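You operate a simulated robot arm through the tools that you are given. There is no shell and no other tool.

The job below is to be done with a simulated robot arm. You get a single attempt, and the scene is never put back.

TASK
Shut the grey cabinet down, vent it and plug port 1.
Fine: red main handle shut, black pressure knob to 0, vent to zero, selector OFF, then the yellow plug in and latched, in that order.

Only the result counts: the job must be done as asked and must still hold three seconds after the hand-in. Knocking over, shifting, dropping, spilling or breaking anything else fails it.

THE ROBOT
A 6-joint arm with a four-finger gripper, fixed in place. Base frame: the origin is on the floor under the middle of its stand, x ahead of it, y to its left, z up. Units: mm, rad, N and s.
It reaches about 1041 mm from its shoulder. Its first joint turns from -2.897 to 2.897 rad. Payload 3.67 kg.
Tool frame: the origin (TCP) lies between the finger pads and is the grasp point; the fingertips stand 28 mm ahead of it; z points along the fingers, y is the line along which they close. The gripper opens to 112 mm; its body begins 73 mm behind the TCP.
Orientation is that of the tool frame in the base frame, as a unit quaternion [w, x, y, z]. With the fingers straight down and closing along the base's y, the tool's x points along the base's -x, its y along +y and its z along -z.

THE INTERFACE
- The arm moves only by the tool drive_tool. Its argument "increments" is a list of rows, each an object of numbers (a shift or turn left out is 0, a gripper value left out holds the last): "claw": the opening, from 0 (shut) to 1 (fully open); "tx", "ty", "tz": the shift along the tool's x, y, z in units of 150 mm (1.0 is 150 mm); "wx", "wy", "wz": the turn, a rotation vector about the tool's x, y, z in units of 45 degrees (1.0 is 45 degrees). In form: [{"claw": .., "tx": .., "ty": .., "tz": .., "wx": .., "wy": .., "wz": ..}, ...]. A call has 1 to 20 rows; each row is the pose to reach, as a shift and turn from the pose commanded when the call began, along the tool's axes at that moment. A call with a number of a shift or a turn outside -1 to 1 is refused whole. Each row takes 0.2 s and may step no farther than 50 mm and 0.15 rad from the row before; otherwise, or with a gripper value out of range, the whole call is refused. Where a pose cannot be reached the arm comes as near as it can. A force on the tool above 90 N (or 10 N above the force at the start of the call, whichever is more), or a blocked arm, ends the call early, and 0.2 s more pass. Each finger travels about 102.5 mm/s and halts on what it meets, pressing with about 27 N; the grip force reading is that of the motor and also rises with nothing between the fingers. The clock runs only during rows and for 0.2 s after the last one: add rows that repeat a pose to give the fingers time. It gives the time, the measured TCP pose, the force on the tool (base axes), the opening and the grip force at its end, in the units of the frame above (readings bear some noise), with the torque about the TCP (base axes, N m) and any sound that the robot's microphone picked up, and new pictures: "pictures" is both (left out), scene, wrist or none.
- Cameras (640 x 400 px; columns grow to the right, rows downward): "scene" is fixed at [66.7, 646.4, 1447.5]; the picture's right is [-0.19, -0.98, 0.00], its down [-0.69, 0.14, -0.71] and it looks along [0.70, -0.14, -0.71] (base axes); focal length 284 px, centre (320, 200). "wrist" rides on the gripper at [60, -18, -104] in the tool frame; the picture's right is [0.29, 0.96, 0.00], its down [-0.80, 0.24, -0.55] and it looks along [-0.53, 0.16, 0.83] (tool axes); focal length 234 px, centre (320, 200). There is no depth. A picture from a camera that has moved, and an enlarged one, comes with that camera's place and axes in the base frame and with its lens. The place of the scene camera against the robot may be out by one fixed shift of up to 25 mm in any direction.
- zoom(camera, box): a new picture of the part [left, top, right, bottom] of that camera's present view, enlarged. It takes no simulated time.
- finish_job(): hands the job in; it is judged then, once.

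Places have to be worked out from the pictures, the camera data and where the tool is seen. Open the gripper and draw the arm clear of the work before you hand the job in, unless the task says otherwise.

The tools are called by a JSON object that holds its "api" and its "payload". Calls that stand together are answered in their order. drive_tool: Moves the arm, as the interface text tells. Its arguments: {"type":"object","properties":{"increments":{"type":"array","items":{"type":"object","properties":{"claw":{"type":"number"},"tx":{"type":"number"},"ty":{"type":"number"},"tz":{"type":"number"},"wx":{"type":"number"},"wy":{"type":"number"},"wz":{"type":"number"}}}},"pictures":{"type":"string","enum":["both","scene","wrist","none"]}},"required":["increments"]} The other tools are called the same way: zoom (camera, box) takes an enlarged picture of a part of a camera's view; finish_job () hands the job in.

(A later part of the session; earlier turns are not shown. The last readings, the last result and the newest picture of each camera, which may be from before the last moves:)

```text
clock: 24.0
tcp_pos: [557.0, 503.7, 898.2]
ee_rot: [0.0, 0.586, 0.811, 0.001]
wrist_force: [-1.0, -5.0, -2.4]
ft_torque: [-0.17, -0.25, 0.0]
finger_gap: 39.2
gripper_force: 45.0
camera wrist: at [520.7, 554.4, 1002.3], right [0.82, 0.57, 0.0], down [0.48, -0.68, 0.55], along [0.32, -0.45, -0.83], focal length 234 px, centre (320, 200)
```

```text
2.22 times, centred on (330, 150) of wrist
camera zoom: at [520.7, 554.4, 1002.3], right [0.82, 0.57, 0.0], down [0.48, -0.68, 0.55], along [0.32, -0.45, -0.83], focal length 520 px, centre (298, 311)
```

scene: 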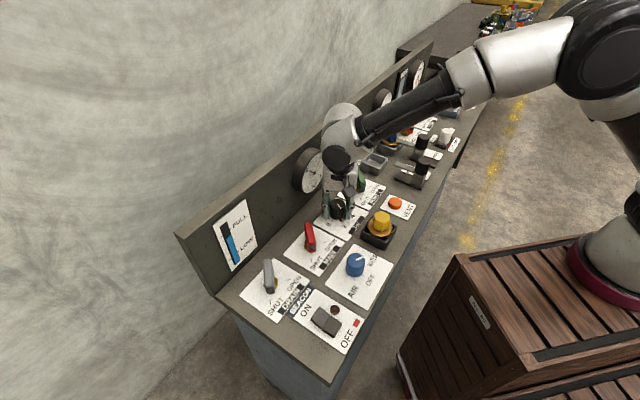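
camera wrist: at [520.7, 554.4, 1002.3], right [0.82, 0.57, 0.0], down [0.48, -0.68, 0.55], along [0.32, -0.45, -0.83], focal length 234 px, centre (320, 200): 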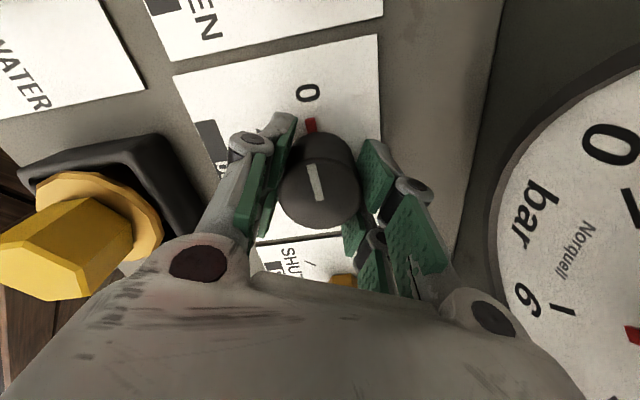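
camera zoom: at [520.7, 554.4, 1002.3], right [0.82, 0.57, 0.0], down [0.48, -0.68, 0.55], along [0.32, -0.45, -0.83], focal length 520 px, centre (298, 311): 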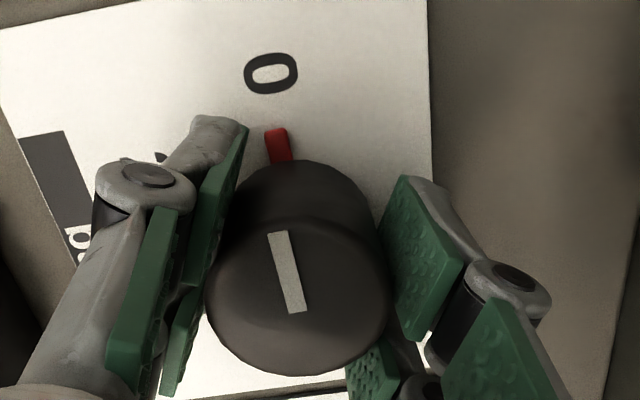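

The pointer now covers the 0 tick. I'll probe 3° further for the end stop.

{"api": "drive_tool", "payload": {"increments": [{"wz": 0.035, "claw": 0.2}, {"wz": 0.07}, {"wz": 0.07}], "pictures": "wrist"}}

{"api": "zoom", "payload": {"camera": "wrist", "box": [220, 60, 440, 240]}}

```text
clock: 24.8
tcp_pos: [555.8, 504.0, 897.7]
ee_rot: [-0.001, 0.607, 0.794, 0.0]
wrist_force: [1.1, -5.4, 4.5]
ft_torque: [-0.59, -0.17, 0.36]
finger_gap: 39.1
gripper_force: 44.9
camera wrist: at [523.4, 556.3, 1002.3], right [0.85, 0.53, 0.0], down [0.44, -0.71, 0.55], along [0.29, -0.47, -0.83], focal length 234 px, centre (320, 200)
```

wrist: 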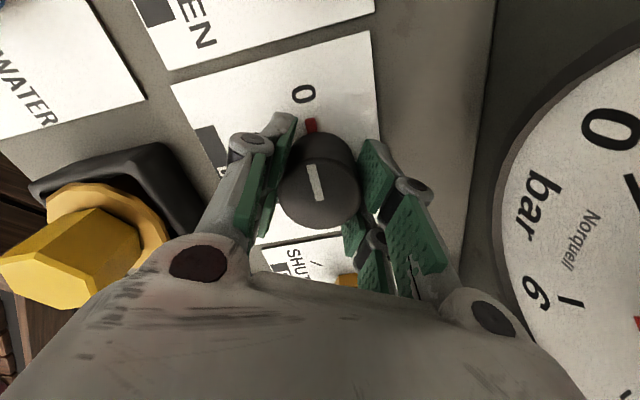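

```text
2.22 times, centred on (330, 150) of wrist
camera zoom: at [523.4, 556.3, 1002.3], right [0.85, 0.53, 0.0], down [0.44, -0.71, 0.55], along [0.29, -0.47, -0.83], focal length 520 px, centre (298, 311)
```

zoom: 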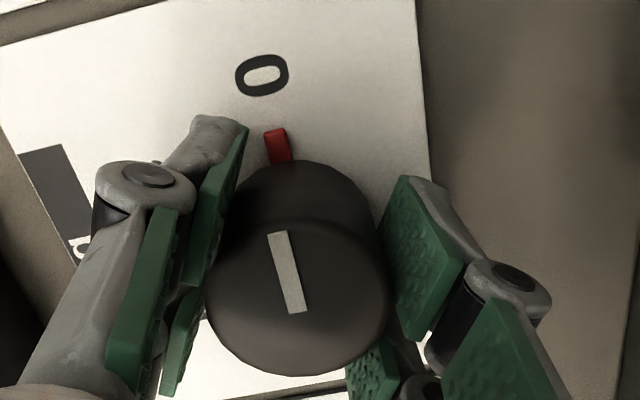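

Torque has begun to rise (0.36 N·m). One small extra nudge to confirm the stop.

{"api": "drive_tool", "payload": {"increments": [{"wz": 0.05, "claw": 0.2}, {"wz": 0.05}], "pictures": "none"}}

```text
clock: 25.4
tcp_pos: [557.5, 502.9, 897.5]
ee_rot: [-0.001, 0.623, 0.782, 0.001]
wrist_force: [-0.1, 0.7, 2.0]
ft_torque: [0.28, -0.02, 0.72]
finger_gap: 38.8
gripper_force: 45.4
```

The stop at 0 is confirmed (torque 0.72 N·m). Easing the twist, opening and lifting clear.

{"api": "drive_tool", "payload": {"increments": [{"wz": -0.06, "claw": 0.2}, {"wz": -0.06, "claw": 0.6}, {"wz": -0.06, "claw": 0.6}, {"wz": -0.06, "tz": -0.2, "claw": 0.6}, {"wz": -0.06, "tz": -0.5}, {"wz": -0.06, "tz": -0.8}], "pictures": "both"}}

{"api": "zoom", "payload": {"camera": "wrist", "box": [220, 40, 420, 200]}}

{"api": "zoom", "payload": {"camera": "scene", "box": [270, 140, 390, 240]}}

```text
clock: 26.8
tcp_pos: [556.9, 504.1, 1017.2]
ee_rot: [0.0, 0.604, 0.797, 0.0]
wrist_force: [-0.5, 0.0, -0.3]
ft_torque: [-0.06, 0.01, 0.0]
finger_gap: 67.0
gripper_force: 0.1
camera wrist: at [524.3, 557.3, 1121.3], right [0.84, 0.54, 0.0], down [0.45, -0.7, 0.55], along [0.3, -0.47, -0.83], focal length 234 px, centre (320, 200)
```

scene: 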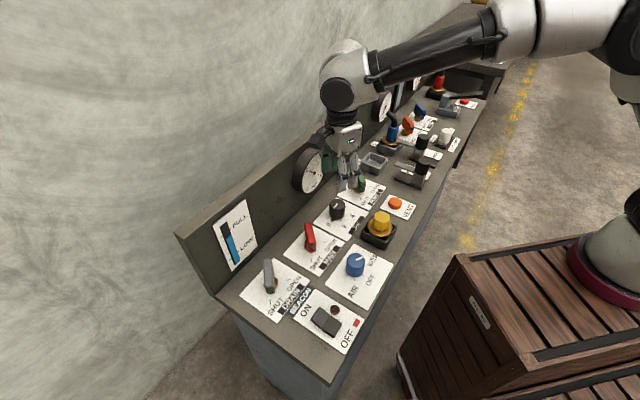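
wrist: 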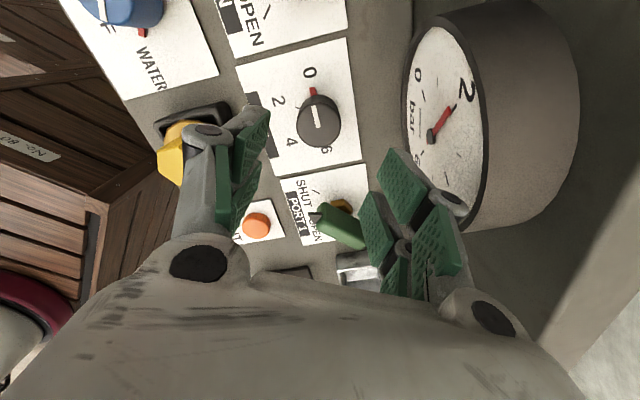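

```text
2.50 times, centred on (320, 120) of wrist
camera zoom: at [524.3, 557.3, 1121.3], right [0.84, 0.54, 0.0], down [0.45, -0.7, 0.55], along [0.3, -0.47, -0.83], focal length 585 px, centre (320, 400)
```

zoom: 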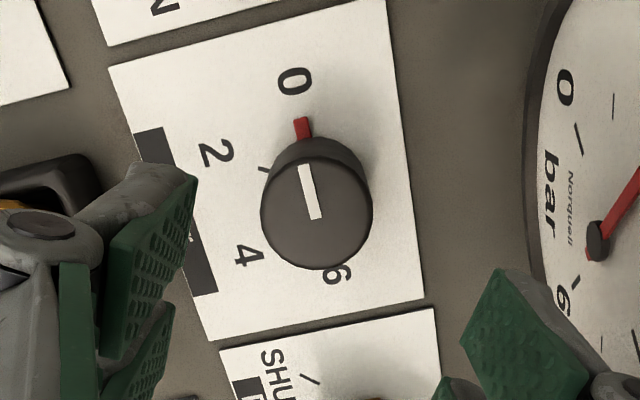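

```text
4.00 times, centred on (330, 190) of scene
camera zoom: at [66.7, 646.4, 1447.5], right [-0.19, -0.98, 0.0], down [-0.69, 0.14, -0.71], along [0.7, -0.14, -0.71], focal length 1138 px, centre (280, 240)
```

zoom: 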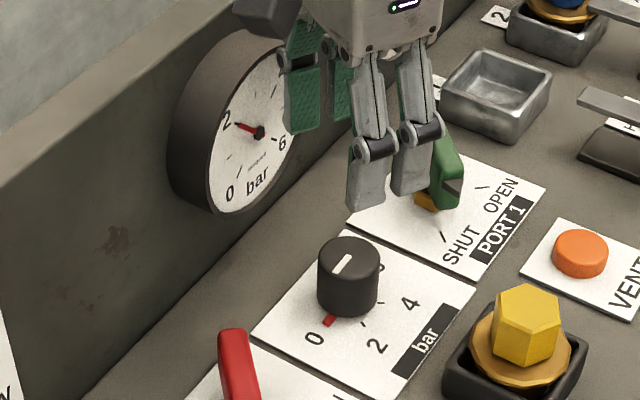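

Knob at 0 while the gauge still holds 2 bar, as expected before venting. Next I'll go toward the VENT button near (562, 331), closing the fingers to press with the tips.

{"api": "drive_tool", "payload": {"increments": [{"tx": -0.15, "wz": -0.15, "claw": 0.3}, {"tx": -0.3, "wz": -0.3, "claw": 0.0}, {"tx": -0.45, "wz": -0.45}, {"tx": -0.6, "wz": -0.6}, {"tx": -0.75, "wz": -0.75}, {"tx": -0.9, "wz": -0.9}], "pictures": "both"}}

{"api": "zoom", "payload": {"camera": "wrist", "box": [200, 20, 440, 200]}}

```text
clock: 28.2
tcp_pos: [592.9, 375.3, 1016.8]
ee_rot: [0.0, 0.29, 0.957, -0.001]
wrist_force: [0.2, 0.0, -0.5]
ft_torque: [0.01, 0.0, 0.01]
finger_gap: 0.1
gripper_force: 26.8
camera wrist: at [533.2, 392.7, 1122.5], right [0.29, 0.96, 0.0], down [0.8, -0.24, 0.55], along [0.53, -0.16, -0.83], focal length 234 px, centre (320, 200)
```

scene: 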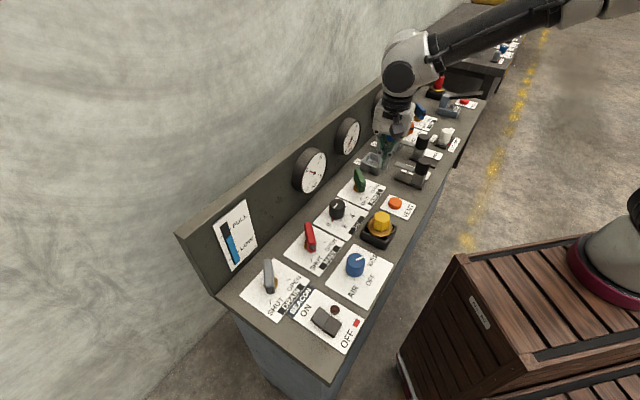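
wrist: 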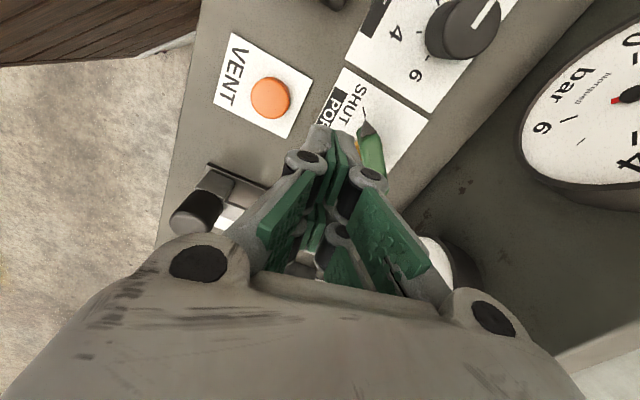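

```text
2.22 times, centred on (320, 110) of wrist
camera zoom: at [533.2, 392.7, 1122.5], right [0.29, 0.96, 0.0], down [0.8, -0.24, 0.55], along [0.53, -0.16, -0.83], focal length 520 px, centre (320, 400)
```

zoom: 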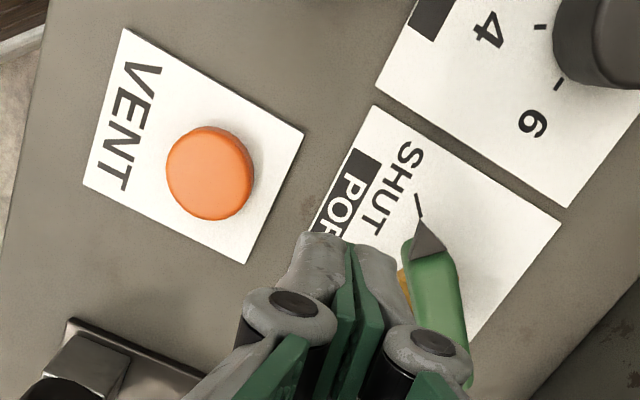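

VENT button measured at (560.5, 331.4), about 39 mm across. Moving above it with closed fingers and lowering to about 15 mm over the button.

{"api": "drive_tool", "payload": {"increments": [{"tx": 0.008, "ty": -0.18, "claw": 0.0}, {"tx": 0.017, "ty": -0.363}, {"tx": 0.017, "ty": -0.363, "tz": 0.25}, {"tx": 0.017, "ty": -0.363, "tz": 0.5}, {"tx": 0.017, "ty": -0.363, "tz": 0.68}, {"tx": 0.017, "ty": -0.363, "tz": 0.68}], "pictures": "both"}}

{"api": "zoom", "payload": {"camera": "scene", "box": [290, 120, 430, 230]}}

```text
clock: 29.6
tcp_pos: [560.6, 331.2, 917.5]
ee_rot: [0.0, 0.292, 0.957, -0.001]
wrist_force: [-0.2, -0.3, 1.2]
ft_torque: [0.04, -0.02, 0.01]
finger_gap: 0.0
gripper_force: 27.0
camera wrist: at [500.7, 349.4, 1022.4], right [0.29, 0.96, 0.0], down [0.8, -0.25, 0.55], along [0.53, -0.16, -0.83], focal length 234 px, centre (320, 200)
```

scene: 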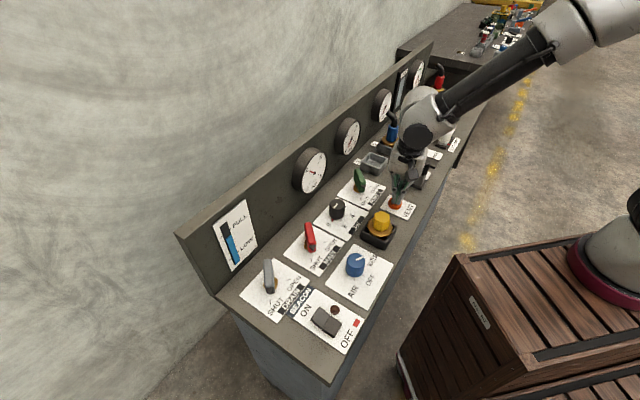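
wrist: 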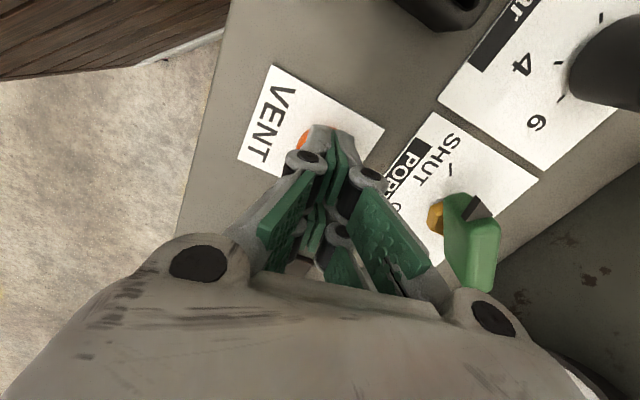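

```text
3.64 times, centred on (360, 175) of scene
camera zoom: at [66.7, 646.4, 1447.5], right [-0.19, -0.98, 0.0], down [-0.69, 0.14, -0.71], along [0.7, -0.14, -0.71], focal length 1034 px, centre (174, 291)
```

zoom: 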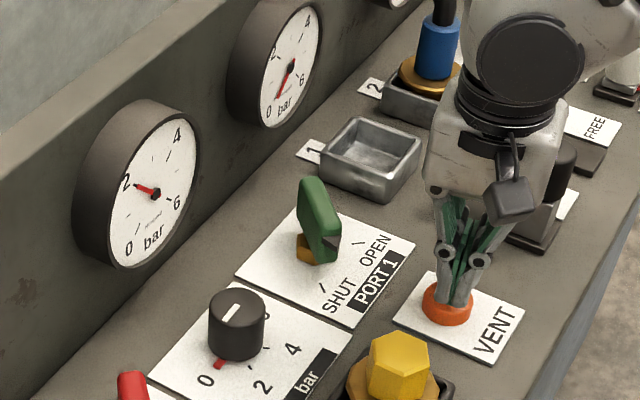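

Fingertips sit about 15 mm over the button and gauge 1 is visible in the scene view. Lowering slowly onto it.

{"api": "drive_tool", "payload": {"increments": [{"tz": 0.04, "claw": 0.0}, {"tz": 0.07}, {"tz": 0.09}, {"tz": 0.105}, {"tz": 0.115}], "pictures": "scene"}}

{"api": "zoom", "payload": {"camera": "scene", "box": [290, 120, 430, 230]}}

```text
clock: 30.8
tcp_pos: [561.3, 329.3, 897.6]
ee_rot: [0.0, 0.29, 0.957, 0.0]
wrist_force: [1.3, 0.6, 3.1]
ft_torque: [0.06, 0.0, -0.02]
finger_gap: 5.9
gripper_force: 36.1
heard: click
```

scene: 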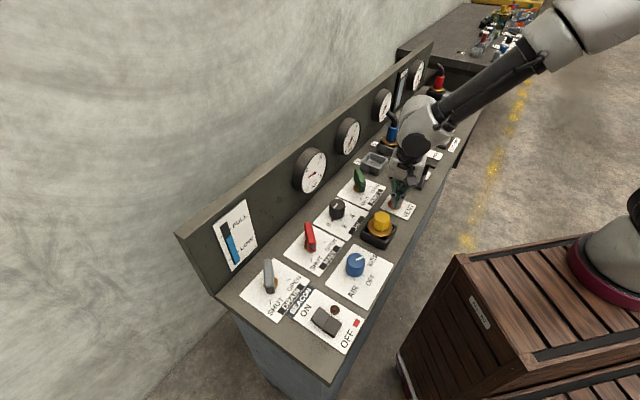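

```text
3.64 times, centred on (360, 175) of scene
camera zoom: at [66.7, 646.4, 1447.5], right [-0.19, -0.98, 0.0], down [-0.69, 0.14, -0.71], along [0.7, -0.14, -0.71], focal length 1034 px, centre (174, 291)
```

zoom: 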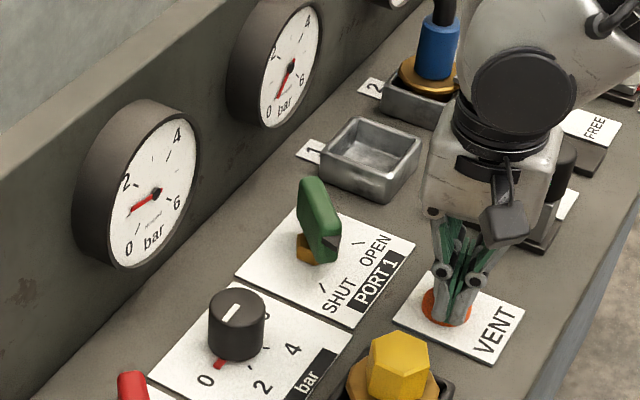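

A click, and the gauge needle is falling (now about 1.2 bar). Holding the button.

{"api": "drive_tool", "payload": {"increments": [{"tz": 0.005, "claw": 0.0}, {"tz": 0.005}, {"tz": 0.005}, {"tz": 0.005}, {"tz": 0.005}, {"tz": 0.005}, {"tz": 0.005}, {"tz": 0.005}, {"tz": 0.005}, {"tz": 0.005}], "pictures": "scene"}}

{"api": "zoom", "payload": {"camera": "scene", "box": [280, 120, 360, 200]}}

```text
clock: 33.0
tcp_pos: [561.2, 328.4, 896.6]
ee_rot: [0.0, 0.291, 0.957, 0.0]
wrist_force: [-0.1, -0.4, 3.3]
ft_torque: [0.01, 0.03, 0.04]
finger_gap: 6.0
gripper_force: 35.9
```

scene: 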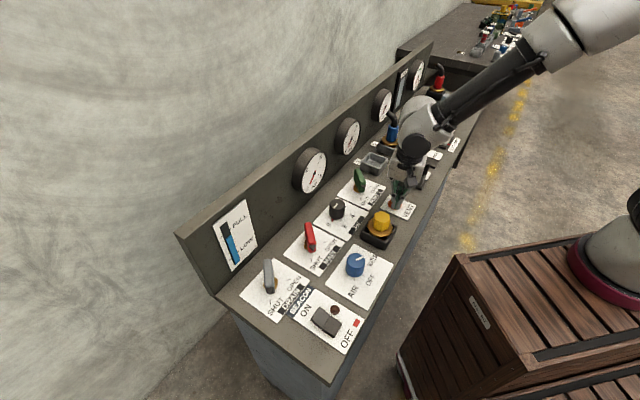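

```text
5.00 times, centred on (320, 160) of scene
camera zoom: at [66.7, 646.4, 1447.5], right [-0.19, -0.98, 0.0], down [-0.69, 0.14, -0.71], along [0.7, -0.14, -0.71], focal length 1422 px, centre (320, 400)
```

zoom: 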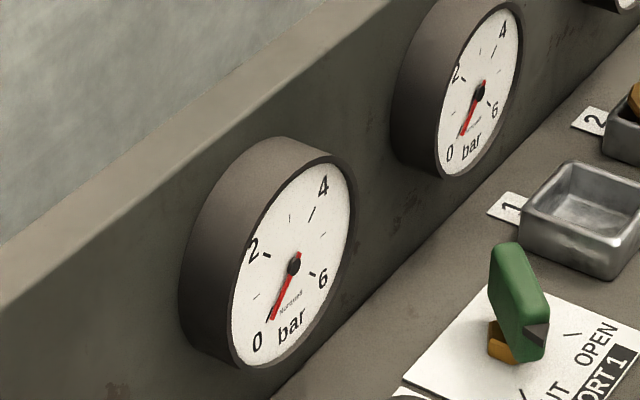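

Needle is essentially at 0, matching gauge 2. Holding a little longer to make sure.

{"api": "drive_tool", "payload": {"increments": [{"tz": 0.0, "claw": 0.0}, {"tz": 0.0}, {"tz": 0.0}, {"tz": 0.0}, {"tz": 0.0}, {"tz": 0.0}, {"tz": 0.0}, {"tz": 0.0}, {"tz": 0.0}, {"tz": 0.0}], "pictures": "scene"}}

{"api": "zoom", "payload": {"camera": "scene", "box": [280, 120, 360, 200]}}

```text
clock: 35.2
tcp_pos: [561.3, 328.8, 898.0]
ee_rot: [-0.001, 0.291, 0.957, 0.0]
wrist_force: [0.1, 0.3, 3.4]
ft_torque: [0.02, 0.0, -0.01]
finger_gap: 6.0
gripper_force: 35.2
```

scene: 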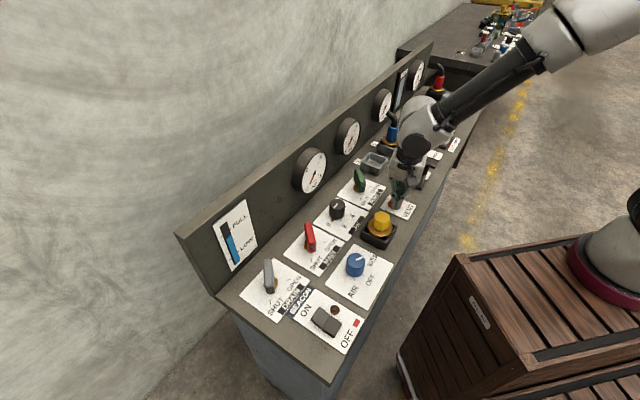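

```text
5.00 times, centred on (320, 160) of scene
camera zoom: at [66.7, 646.4, 1447.5], right [-0.19, -0.98, 0.0], down [-0.69, 0.14, -0.71], along [0.7, -0.14, -0.71], focal length 1422 px, centre (320, 400)
```

zoom: 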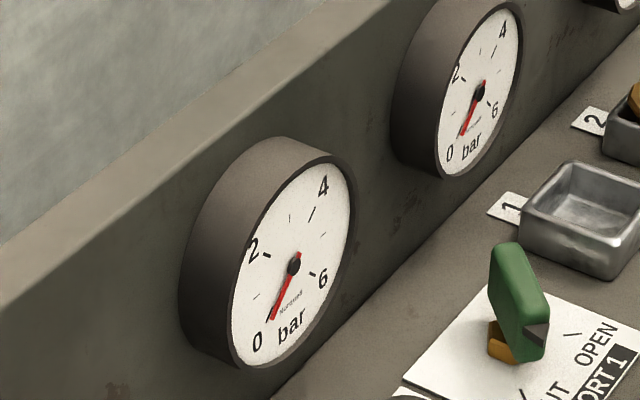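

Gauge 1 holds steady at 0. Lifting off the button.

{"api": "drive_tool", "payload": {"increments": [{"tz": -0.05, "claw": 0.0}, {"tz": -0.15}, {"tz": -0.4}, {"tz": -0.7}, {"tz": -0.8}], "pictures": "both"}}

{"api": "zoom", "payload": {"camera": "scene", "box": [280, 120, 420, 230]}}

```text
clock: 36.4
tcp_pos: [562.0, 331.0, 1017.1]
ee_rot: [-0.001, 0.291, 0.957, -0.001]
wrist_force: [0.2, -0.1, 0.3]
ft_torque: [0.0, 0.02, -0.02]
finger_gap: 0.0
gripper_force: 35.8
camera wrist: at [500.9, 347.9, 1120.9], right [0.29, 0.96, 0.0], down [0.8, -0.24, 0.55], along [0.53, -0.16, -0.83], focal length 234 px, centre (320, 200)
```

scene: 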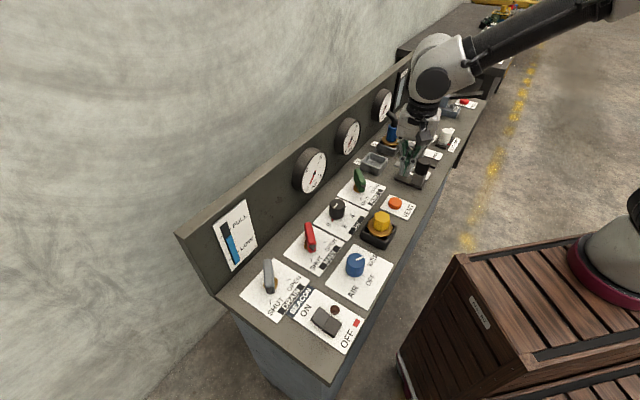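
wrist: 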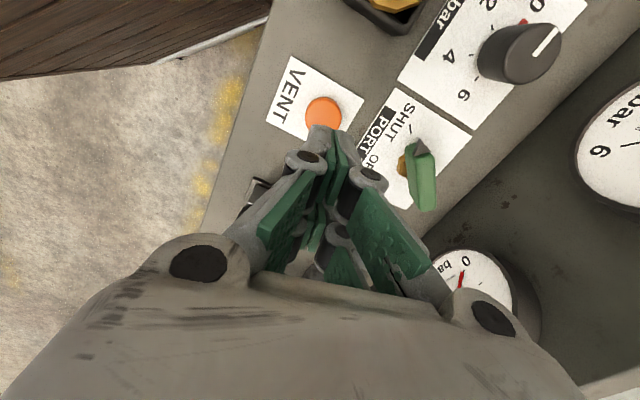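

```text
3.64 times, centred on (350, 175) of scene
camera zoom: at [66.7, 646.4, 1447.5], right [-0.19, -0.98, 0.0], down [-0.69, 0.14, -0.71], along [0.7, -0.14, -0.71], focal length 1034 px, centre (211, 291)
```

zoom: 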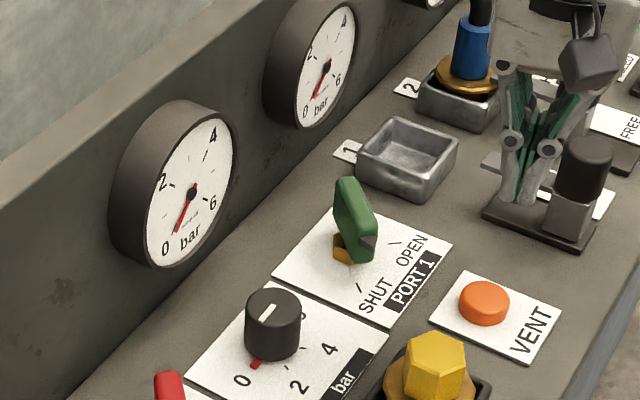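

Vented: the gauge stays at 0 and the button has popped back. Next is the blue selector near (382, 505); I'll travel along the front row and turn the tool counter-clockwise for the grasp.

{"api": "drive_tool", "payload": {"increments": [{"tx": 0.14, "ty": 0.025, "wz": -0.17, "claw": 0.3}, {"tx": 0.28, "ty": 0.05, "wz": -0.34, "claw": 0.6}, {"tx": 0.42, "ty": 0.075, "wz": -0.5}, {"tx": 0.56, "ty": 0.1, "wz": -0.67}, {"tx": 0.7, "ty": 0.125, "wz": -0.84}, {"tx": 0.82, "ty": 0.148, "wz": -1.0}], "pictures": "wrist"}}

```text
clock: 37.8
tcp_pos: [469.4, 416.6, 1018.3]
ee_rot: [0.0, -0.097, 0.995, 0.0]
wrist_force: [0.5, 0.2, -0.3]
ft_torque: [0.01, 0.02, -0.01]
finger_gap: 66.9
gripper_force: 0.0
camera wrist: at [414.2, 387.1, 1122.1], right [-0.47, 0.88, 0.0], down [0.74, 0.39, 0.55], along [0.49, 0.26, -0.83], focal length 234 px, centre (320, 200)
```

wrist: 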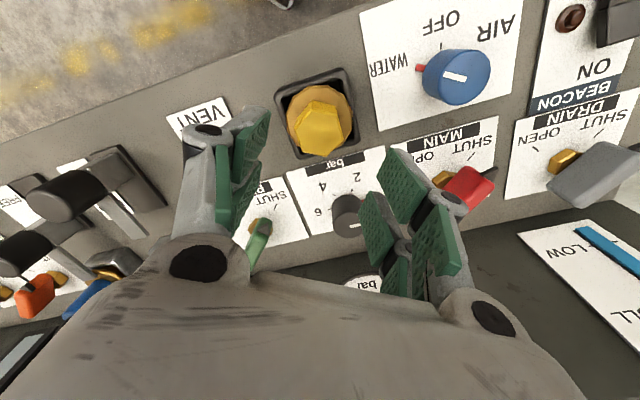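

Good view of plug and selector together; enlarging both to fix their positions.

{"api": "zoom", "payload": {"camera": "wrist", "box": [260, 50, 380, 170]}}

{"api": "zoom", "payload": {"camera": "wrist", "box": [360, 10, 520, 130]}}

{"api": "zoom", "payload": {"camera": "wrist", "box": [0, 120, 180, 300]}}

```text
3.33 times, centred on (320, 110) of wrist
camera zoom: at [414.2, 387.1, 1122.1], right [-0.47, 0.88, 0.0], down [0.74, 0.39, 0.55], along [0.49, 0.26, -0.83], focal length 781 px, centre (320, 500)
```

zoom: 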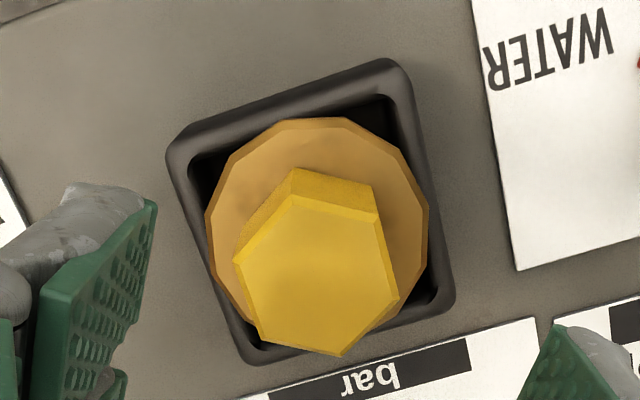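

```text
3.33 times, centred on (440, 70) of wrist
camera zoom: at [414.2, 387.1, 1122.1], right [-0.47, 0.88, 0.0], down [0.74, 0.39, 0.55], along [0.49, 0.26, -0.83], focal length 781 px, centre (-80, 633)
```

zoom: 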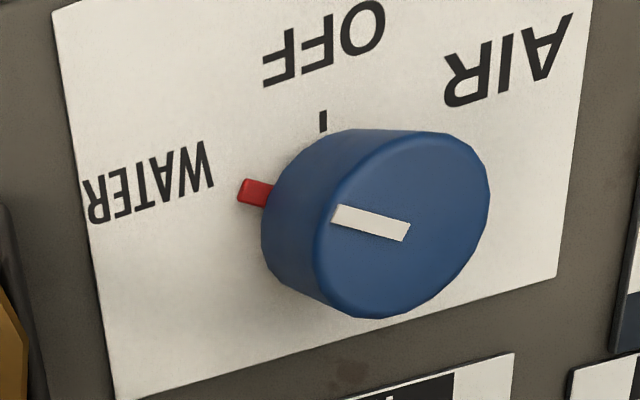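

```text
2.22 times, centred on (90, 210) of wrist
camera zoom: at [414.2, 387.1, 1122.1], right [-0.47, 0.88, 0.0], down [0.74, 0.39, 0.55], along [0.49, 0.26, -0.83], focal length 520 px, centre (831, 178)
```

zoom: 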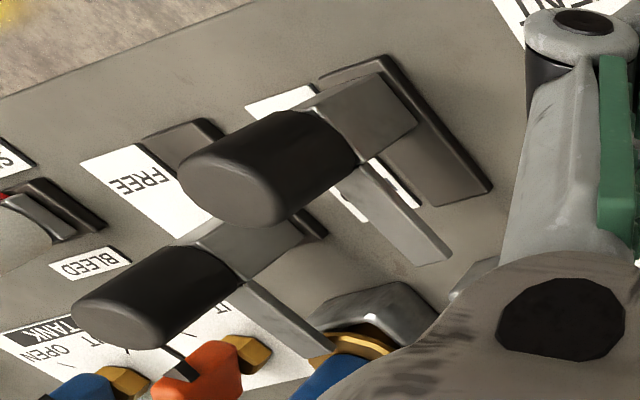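

Plug axis ≈ (467.5, 414) with hex flats facing ±e1. Selector axis ≈ (378.5, 504), needing about 60° clockwise from WATER to OFF. Moving over the selector.

{"api": "drive_tool", "payload": {"increments": [{"tx": 0.08, "ty": 0.115, "wz": -0.17, "claw": 0.6}, {"tx": 0.16, "ty": 0.23, "tz": 0.02, "wz": -0.34}, {"tx": 0.24, "ty": 0.345, "tz": 0.04, "wz": -0.5}, {"tx": 0.32, "ty": 0.46, "tz": 0.06, "wz": -0.67}, {"tx": 0.4, "ty": 0.575, "tz": 0.08, "wz": -0.84}, {"tx": 0.482, "ty": 0.689, "tz": 0.1, "wz": -1.0}], "pictures": "none"}}

{"api": "drive_tool", "payload": {"increments": [{"wz": -0.14, "tz": 0.06, "claw": 0.6}, {"wz": -0.28, "tz": 0.15}, {"wz": -0.42, "tz": 0.3}, {"wz": -0.42, "tz": 0.37}], "pictures": "both"}}

{"api": "zoom", "payload": {"camera": "wrist", "box": [200, 60, 440, 240]}}

```text
clock: 39.2
tcp_pos: [378.8, 505.5, 1003.0]
ee_rot: [0.0, -0.471, 0.882, 0.0]
wrist_force: [-0.2, -0.2, -0.2]
ft_torque: [0.02, -0.02, -0.02]
finger_gap: 67.3
gripper_force: 0.0
```

```text
clock: 40.2
tcp_pos: [379.5, 503.7, 946.0]
ee_rot: [0.001, -0.609, 0.793, -0.001]
wrist_force: [0.1, 0.0, 0.6]
ft_torque: [0.04, -0.03, 0.02]
finger_gap: 67.1
gripper_force: 0.0
camera wrist: at [380.8, 441.0, 1051.4], right [-1.0, -0.03, 0.0], down [-0.03, 0.83, 0.55], along [-0.02, 0.55, -0.83], focal length 234 px, centre (320, 200)
```

scene: 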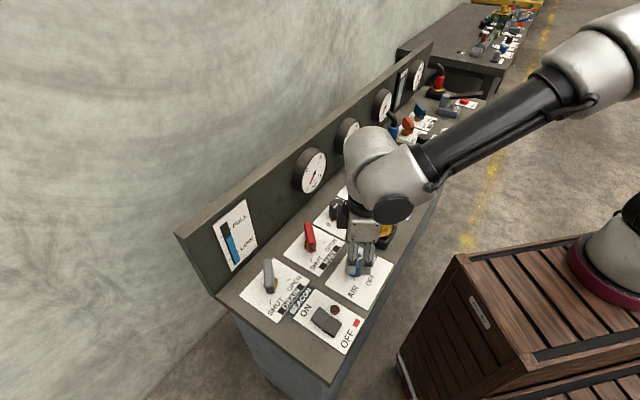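
wrist: 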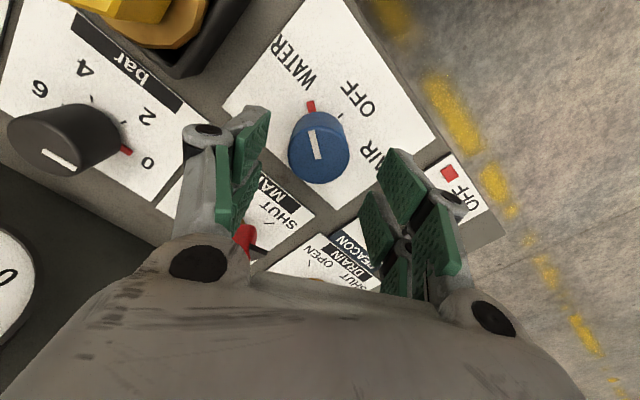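

```text
2.22 times, centred on (320, 150) of wrist
camera zoom: at [380.8, 441.0, 1051.4], right [-1.0, -0.03, 0.0], down [-0.03, 0.83, 0.55], along [-0.02, 0.55, -0.83], focal length 520 px, centre (320, 311)
```

zoom: 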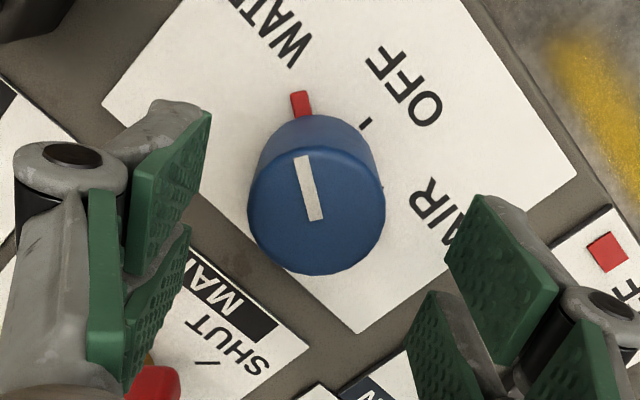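

The selector is centred between the jaws. Descending and closing on it.

{"api": "drive_tool", "payload": {"increments": [{"tz": 0.12, "claw": 0.6}, {"tz": 0.24}, {"tz": 0.305}, {"tz": 0.305, "claw": 0.45}, {"tz": 0.305, "claw": 0.3}, {"tz": 0.305, "claw": 0.2}, {"tz": 0.305, "claw": 0.2}, {"tz": 0.305, "claw": 0.2}], "pictures": "wrist"}}

```text
clock: 42.0
tcp_pos: [379.3, 503.6, 902.1]
ee_rot: [0.0, -0.608, 0.794, 0.0]
wrist_force: [13.3, -1.9, -0.8]
ft_torque: [0.09, -0.63, -0.01]
finger_gap: 39.0
gripper_force: 45.1
camera wrist: at [381.7, 440.7, 1006.1], right [-1.0, -0.03, 0.0], down [-0.03, 0.83, 0.55], along [-0.02, 0.55, -0.83], focal length 234 px, centre (320, 200)
```

wrist: 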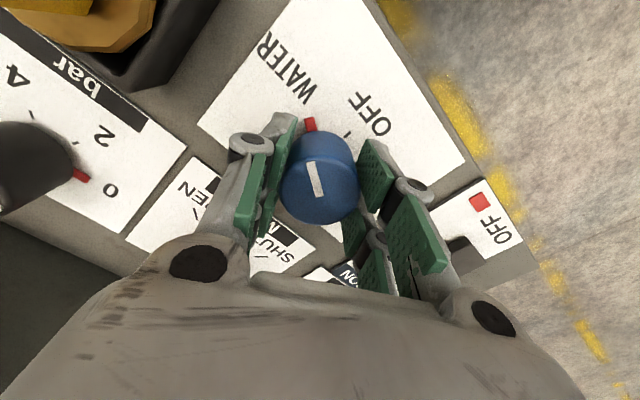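

Selector gripped (39 mm). Turning clockwise 45°, with a 1.5 mm correction for the slight side load.

{"api": "drive_tool", "payload": {"increments": [{"ty": -0.01, "claw": 0.2}, {"ty": -0.01, "wz": 0.13}, {"ty": -0.01, "wz": 0.26}, {"ty": -0.01, "wz": 0.39}, {"ty": -0.01, "wz": 0.52}, {"ty": -0.01, "wz": 0.65}, {"ty": -0.01, "wz": 0.78}, {"ty": -0.01, "wz": 0.9}, {"ty": -0.01, "wz": 1.0}], "pictures": "wrist"}}

{"api": "zoom", "payload": {"camera": "wrist", "box": [220, 60, 440, 240]}}

```text
clock: 44.0
tcp_pos: [379.5, 503.5, 901.6]
ee_rot: [0.0, -0.259, 0.966, 0.001]
wrist_force: [-20.2, 1.0, 6.4]
ft_torque: [-0.31, 1.18, -0.01]
finger_gap: 39.2
gripper_force: 45.2
camera wrist: at [336.8, 457.8, 1006.1], right [-0.73, 0.69, 0.0], down [0.57, 0.61, 0.55], along [0.38, 0.4, -0.83], focal length 234 px, centre (320, 200)
```

wrist: 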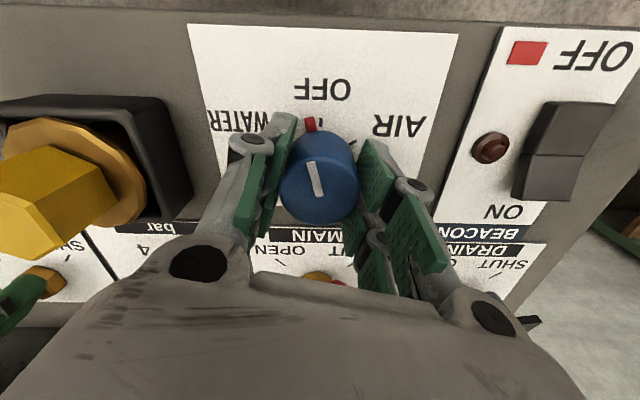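

```text
2.22 times, centred on (330, 150) of wrist
camera zoom: at [336.8, 457.8, 1006.1], right [-0.73, 0.69, 0.0], down [0.57, 0.61, 0.55], along [0.38, 0.4, -0.83], focal length 520 px, centre (298, 311)
```

zoom: 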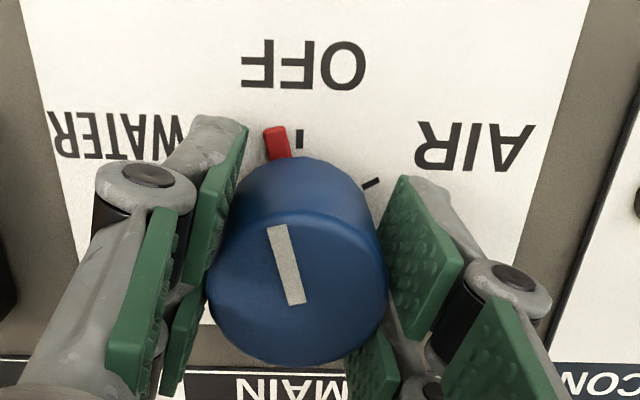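

Pointer about 14° short of the OFF tick. Turning the rest of the way.

{"api": "drive_tool", "payload": {"increments": [{"tx": 0.006, "ty": 0.004, "wz": 0.08, "claw": 0.2}, {"tx": 0.006, "ty": 0.004, "wz": 0.17}, {"tx": 0.006, "ty": 0.004, "wz": 0.25}, {"tx": 0.006, "ty": 0.004, "wz": 0.32}, {"tx": 0.006, "ty": 0.004, "wz": 0.32}], "pictures": "wrist"}}

{"api": "zoom", "payload": {"camera": "wrist", "box": [220, 60, 440, 240]}}

```text
clock: 45.2
tcp_pos: [381.0, 504.1, 902.6]
ee_rot: [0.001, -0.136, 0.991, 0.0]
wrist_force: [-13.8, 0.7, 6.6]
ft_torque: [0.39, -0.65, 0.0]
finger_gap: 39.1
gripper_force: 45.0
camera wrist: at [326.8, 469.9, 1006.0], right [-0.54, 0.84, 0.0], down [0.7, 0.45, 0.55], along [0.47, 0.3, -0.83], focal length 234 px, centre (320, 200)
```

wrist: 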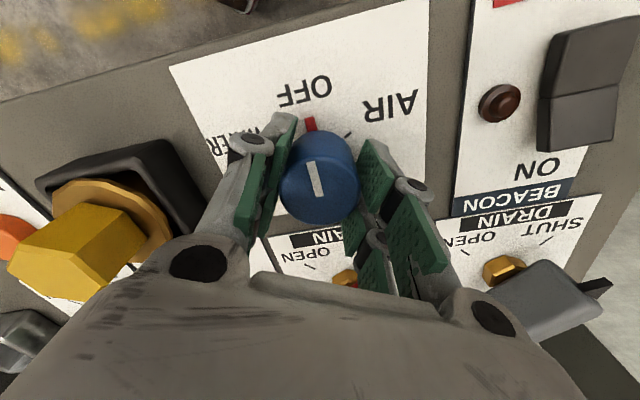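

```text
2.22 times, centred on (330, 150) of wrist
camera zoom: at [326.8, 469.9, 1006.0], right [-0.54, 0.84, 0.0], down [0.7, 0.45, 0.55], along [0.47, 0.3, -0.83], focal length 520 px, centre (298, 311)
```

zoom: 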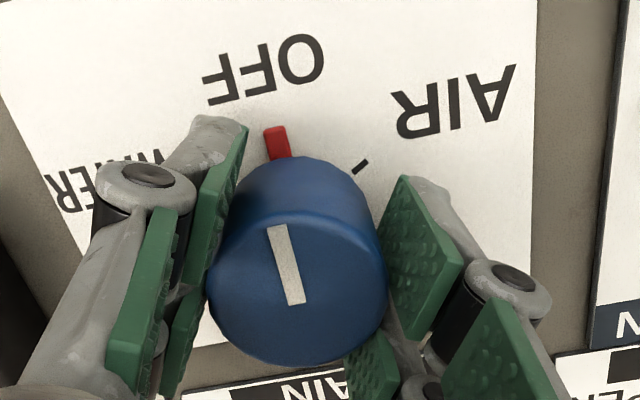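

The pointer covers the OFF tick. Opening and lifting to inspect the result.

{"api": "drive_tool", "payload": {"increments": [{"claw": 0.4}, {"claw": 0.6}, {"tz": -0.15, "claw": 0.6}, {"tz": -0.45}, {"tz": -0.75}], "pictures": "both"}}

{"api": "zoom", "payload": {"camera": "wrist", "box": [240, 40, 440, 200]}}

{"api": "zoom", "payload": {"camera": "scene", "box": [280, 190, 420, 310]}}

```text
clock: 46.4
tcp_pos: [379.7, 503.7, 1015.4]
ee_rot: [0.0, -0.136, 0.991, 0.0]
wrist_force: [0.0, 1.9, 0.1]
ft_torque: [-0.1, 0.0, 0.0]
finger_gap: 67.5
gripper_force: 0.0
camera wrist: at [327.5, 469.6, 1119.3], right [-0.54, 0.84, 0.0], down [0.7, 0.45, 0.55], along [0.47, 0.3, -0.83], focal length 234 px, centre (320, 200)
```

scene: 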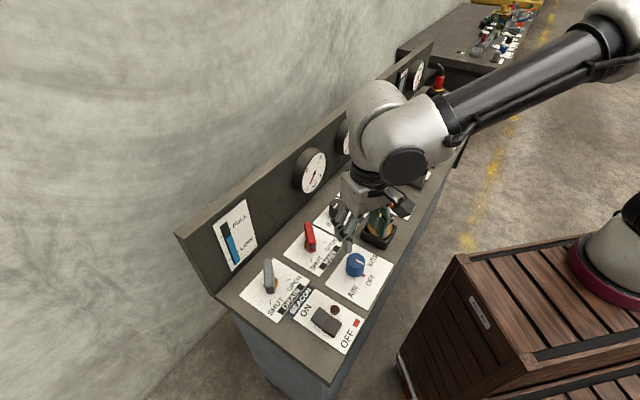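
wrist: 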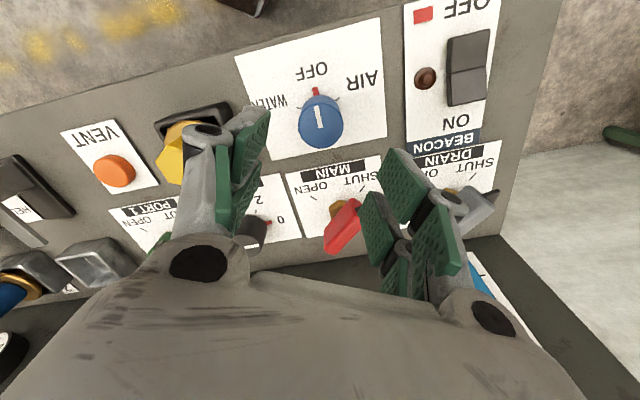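

```text
2.50 times, centred on (340, 120) of wrist
camera zoom: at [327.5, 469.6, 1119.3], right [-0.54, 0.84, 0.0], down [0.7, 0.45, 0.55], along [0.47, 0.3, -0.83], focal length 585 px, centre (270, 400)
```

zoom: 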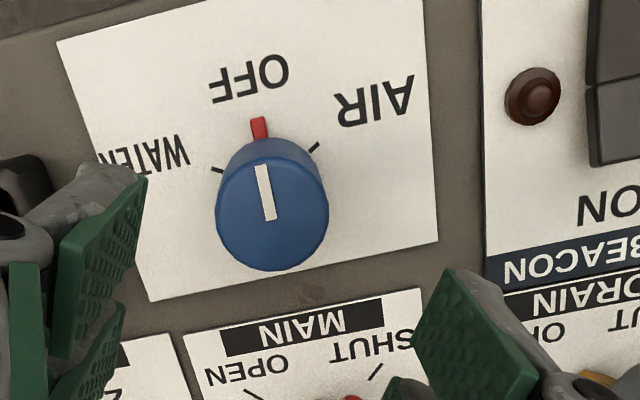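

```text
3.33 times, centred on (350, 250) of scene
camera zoom: at [66.7, 646.4, 1447.5], right [-0.19, -0.98, 0.0], down [-0.69, 0.14, -0.71], along [0.7, -0.14, -0.71], focal length 948 px, centre (220, 33)
```

zoom: 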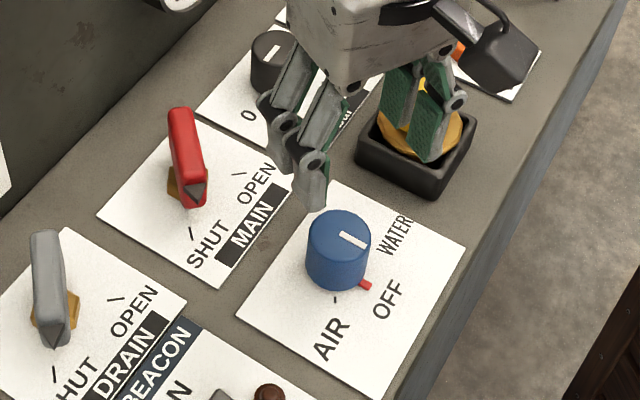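

Selector is at OFF, with the AIR and WATER ticks symmetric either side. Next I'll move to view port 1's socket and latch before touching the plug.

{"api": "drive_tool", "payload": {"increments": [{"tx": -0.07, "ty": -0.2, "tz": -0.05, "claw": 0.6}, {"tx": -0.14, "ty": -0.4, "tz": -0.1}, {"tx": -0.22, "ty": -0.6, "tz": -0.15}, {"tx": -0.3, "ty": -0.8, "tz": -0.15}, {"tx": -0.37, "ty": -1.0, "tz": -0.15}], "pictures": "none"}}

{"api": "drive_tool", "payload": {"increments": [{"tx": -0.07, "ty": -0.2, "wz": 0.07, "tz": -0.05}, {"tx": -0.14, "ty": -0.4, "wz": 0.14, "tz": -0.1}, {"tx": -0.22, "ty": -0.6, "wz": 0.21, "tz": -0.15}, {"tx": -0.3, "ty": -0.8, "wz": 0.28, "tz": -0.15}, {"tx": -0.37, "ty": -0.99, "wz": 0.347, "tz": -0.15}], "pictures": "both"}}

{"api": "zoom", "payload": {"camera": "wrist", "box": [200, 40, 440, 220]}}

```text
clock: 47.6
tcp_pos: [474.1, 374.2, 1038.4]
ee_rot: [0.0, -0.137, 0.991, -0.001]
wrist_force: [0.8, 0.5, -0.7]
ft_torque: [-0.03, -0.05, 0.0]
finger_gap: 67.1
gripper_force: 0.0
```

```text
clock: 48.8
tcp_pos: [567.4, 246.0, 1058.7]
ee_rot: [0.0, -0.001, 1.0, 0.0]
wrist_force: [-0.7, -0.9, 0.1]
ft_torque: [-0.07, -0.01, 0.0]
finger_gap: 67.2
gripper_force: 0.1
camera wrist: at [507.5, 227.9, 1162.5], right [-0.29, 0.96, 0.0], down [0.8, 0.24, 0.55], along [0.53, 0.16, -0.83], focal length 234 px, centre (320, 200)
```

scene: 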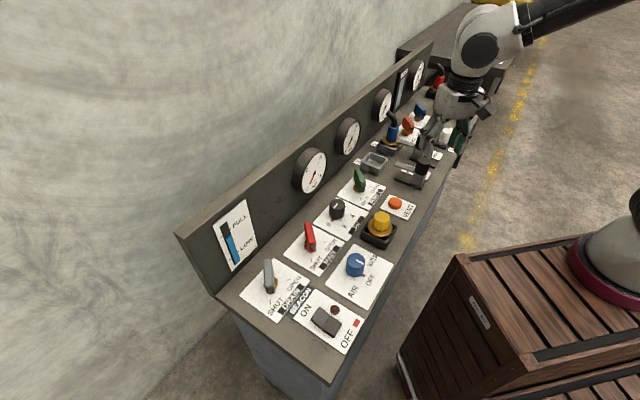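
wrist: 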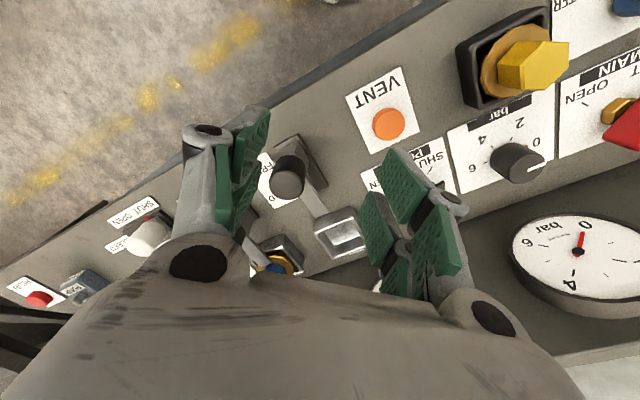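

```text
2.22 times, centred on (320, 130) of wrist
camera zoom: at [507.5, 227.9, 1162.5], right [-0.29, 0.96, 0.0], down [0.8, 0.24, 0.55], along [0.53, 0.16, -0.83], focal length 520 px, centre (320, 356)
```

zoom: 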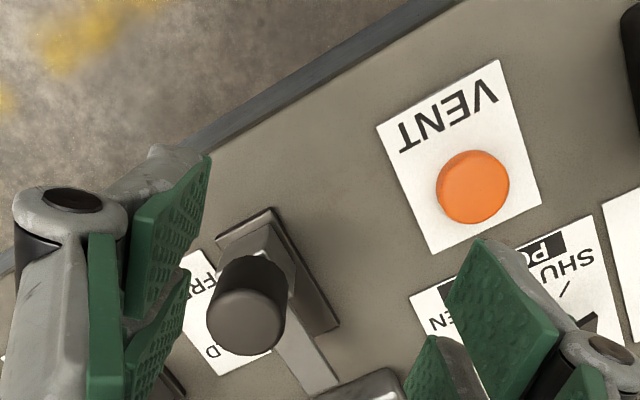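

Gauge 1 clearly reads 0. The latch label reads FREE at the operator end and HELD at the wall end, so it slides toward the wall. I'll move closer, jaws wide, to see the socket and latch.

{"api": "drive_tool", "payload": {"increments": [{"tx": -0.2, "ty": 0.1, "claw": 0.8}, {"tx": -0.4, "ty": 0.2, "claw": 1.0}, {"tx": -0.55, "ty": 0.25, "claw": 1.0}], "pictures": "wrist"}}

{"api": "zoom", "payload": {"camera": "wrist", "box": [200, 60, 420, 220]}}

```text
clock: 49.6
tcp_pos: [650.3, 283.4, 1057.9]
ee_rot: [0.0, 0.0, 1.0, 0.0]
wrist_force: [-0.3, 0.3, 0.1]
ft_torque: [0.04, -0.02, -0.03]
finger_gap: 111.9
gripper_force: 0.0
camera wrist: at [589.5, 265.6, 1161.8], right [-0.29, 0.96, 0.0], down [0.8, 0.24, 0.55], along [0.53, 0.16, -0.83], focal length 234 px, centre (320, 200)
```

wrist: 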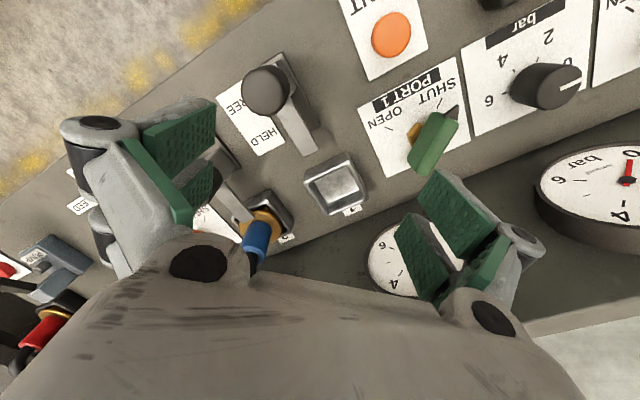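

```text
2.50 times, centred on (310, 140) of wrist
camera zoom: at [589.5, 265.6, 1161.8], right [-0.29, 0.96, 0.0], down [0.8, 0.24, 0.55], along [0.53, 0.16, -0.83], focal length 585 px, centre (345, 350)
```

zoom: 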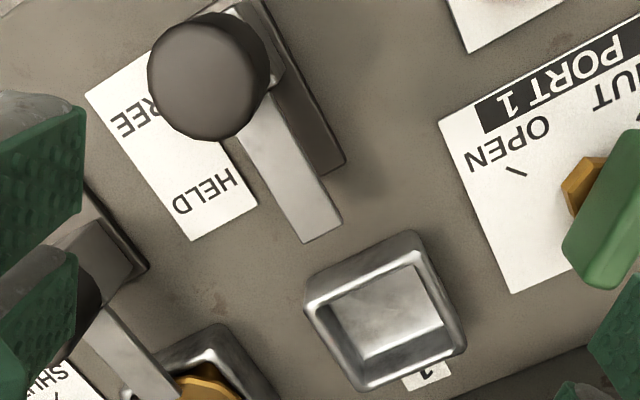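

Socket rim centre ≈ (735, 333) and the latch arm lies at 45° just short of it. Now I'll go for the yellow plug at (467.5, 414), turning so the jaws close along e1 on the hex flats.

{"api": "drive_tool", "payload": {"increments": [{"tx": 0.2, "ty": 0.14, "wz": -0.12, "claw": 0.7}, {"tx": 0.4, "ty": 0.28, "wz": -0.25}, {"tx": 0.6, "ty": 0.42, "wz": -0.37}, {"tx": 0.8, "ty": 0.56, "wz": -0.5}], "pictures": "none"}}

```text
clock: 50.6
tcp_pos: [529.0, 366.9, 1057.1]
ee_rot: [0.001, -0.196, 0.981, 0.0]
wrist_force: [-0.6, -0.5, 0.7]
ft_torque: [0.04, 0.02, 0.03]
finger_gap: 78.5
gripper_force: 0.1
```

{"api": "drive_tool", "payload": {"increments": [{"tx": 0.09, "ty": 0.15, "tz": 0.1, "wz": -0.17, "claw": 0.7}, {"tx": 0.18, "ty": 0.3, "tz": 0.22, "wz": -0.34}, {"tx": 0.257, "ty": 0.449, "tz": 0.35, "wz": -0.5}, {"tx": 0.257, "ty": 0.449, "tz": 0.48, "wz": -0.5}], "pictures": "both"}}

{"api": "zoom", "payload": {"camera": "wrist", "box": [200, 40, 440, 220]}}

{"api": "zoom", "payload": {"camera": "scene", "box": [320, 160, 440, 260]}}

```text
clock: 51.6
tcp_pos: [466.0, 416.7, 986.4]
ee_rot: [-0.001, -0.384, 0.923, 0.0]
wrist_force: [-0.5, -0.8, -0.1]
ft_torque: [0.04, -0.02, 0.0]
finger_gap: 78.5
gripper_force: 0.0
camera wrist: at [437.8, 359.9, 1091.1], right [-0.88, 0.47, 0.0], down [0.39, 0.73, 0.55], along [0.26, 0.49, -0.83], focal length 234 px, centre (320, 200)
```

scene: 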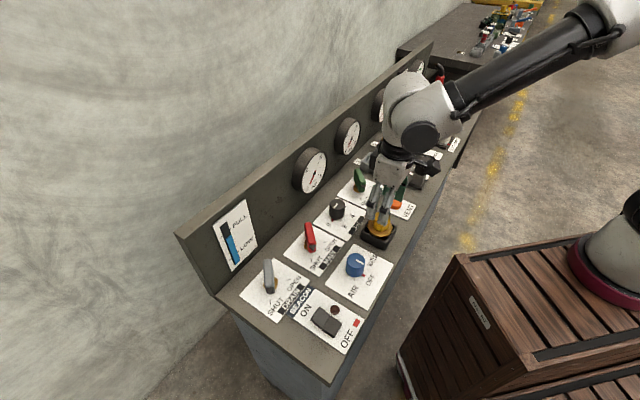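
wrist: 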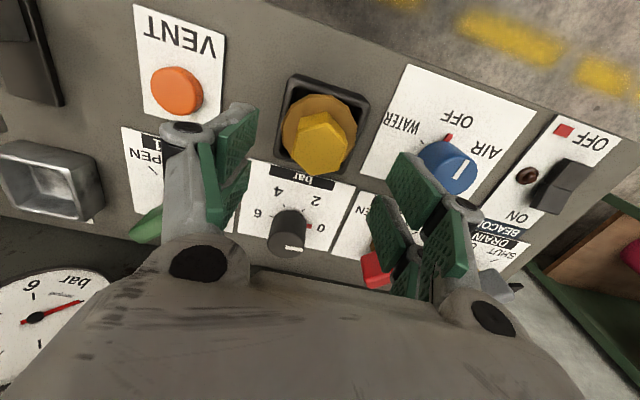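

```text
2.22 times, centred on (320, 130) of wrist
camera zoom: at [437.8, 359.9, 1091.1], right [-0.88, 0.47, 0.0], down [0.39, 0.73, 0.55], along [0.26, 0.49, -0.83], focal length 520 px, centre (320, 356)
```

zoom: 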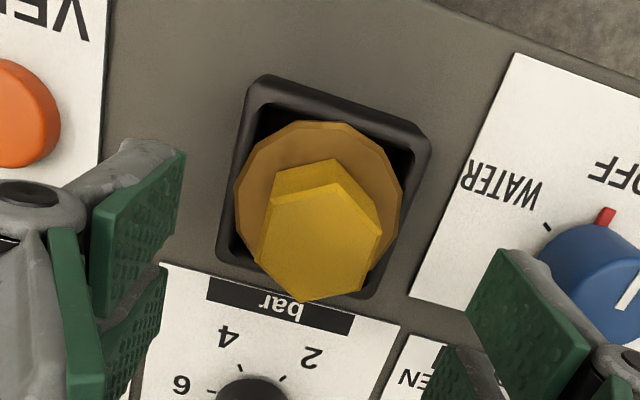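

```text
4.00 times, centred on (380, 210) of scene
camera zoom: at [66.7, 646.4, 1447.5], right [-0.19, -0.98, 0.0], down [-0.69, 0.14, -0.71], along [0.7, -0.14, -0.71], focal length 1138 px, centre (80, 160)
```

zoom: 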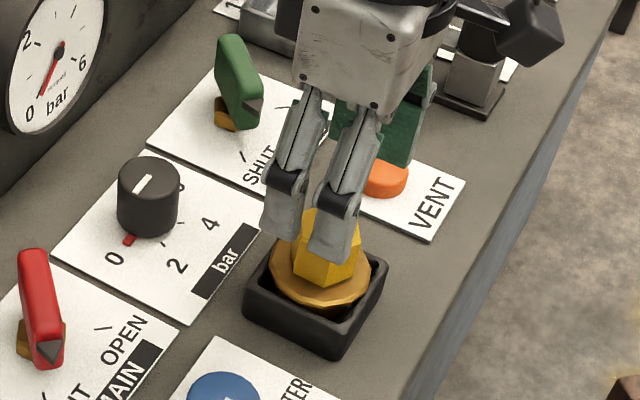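

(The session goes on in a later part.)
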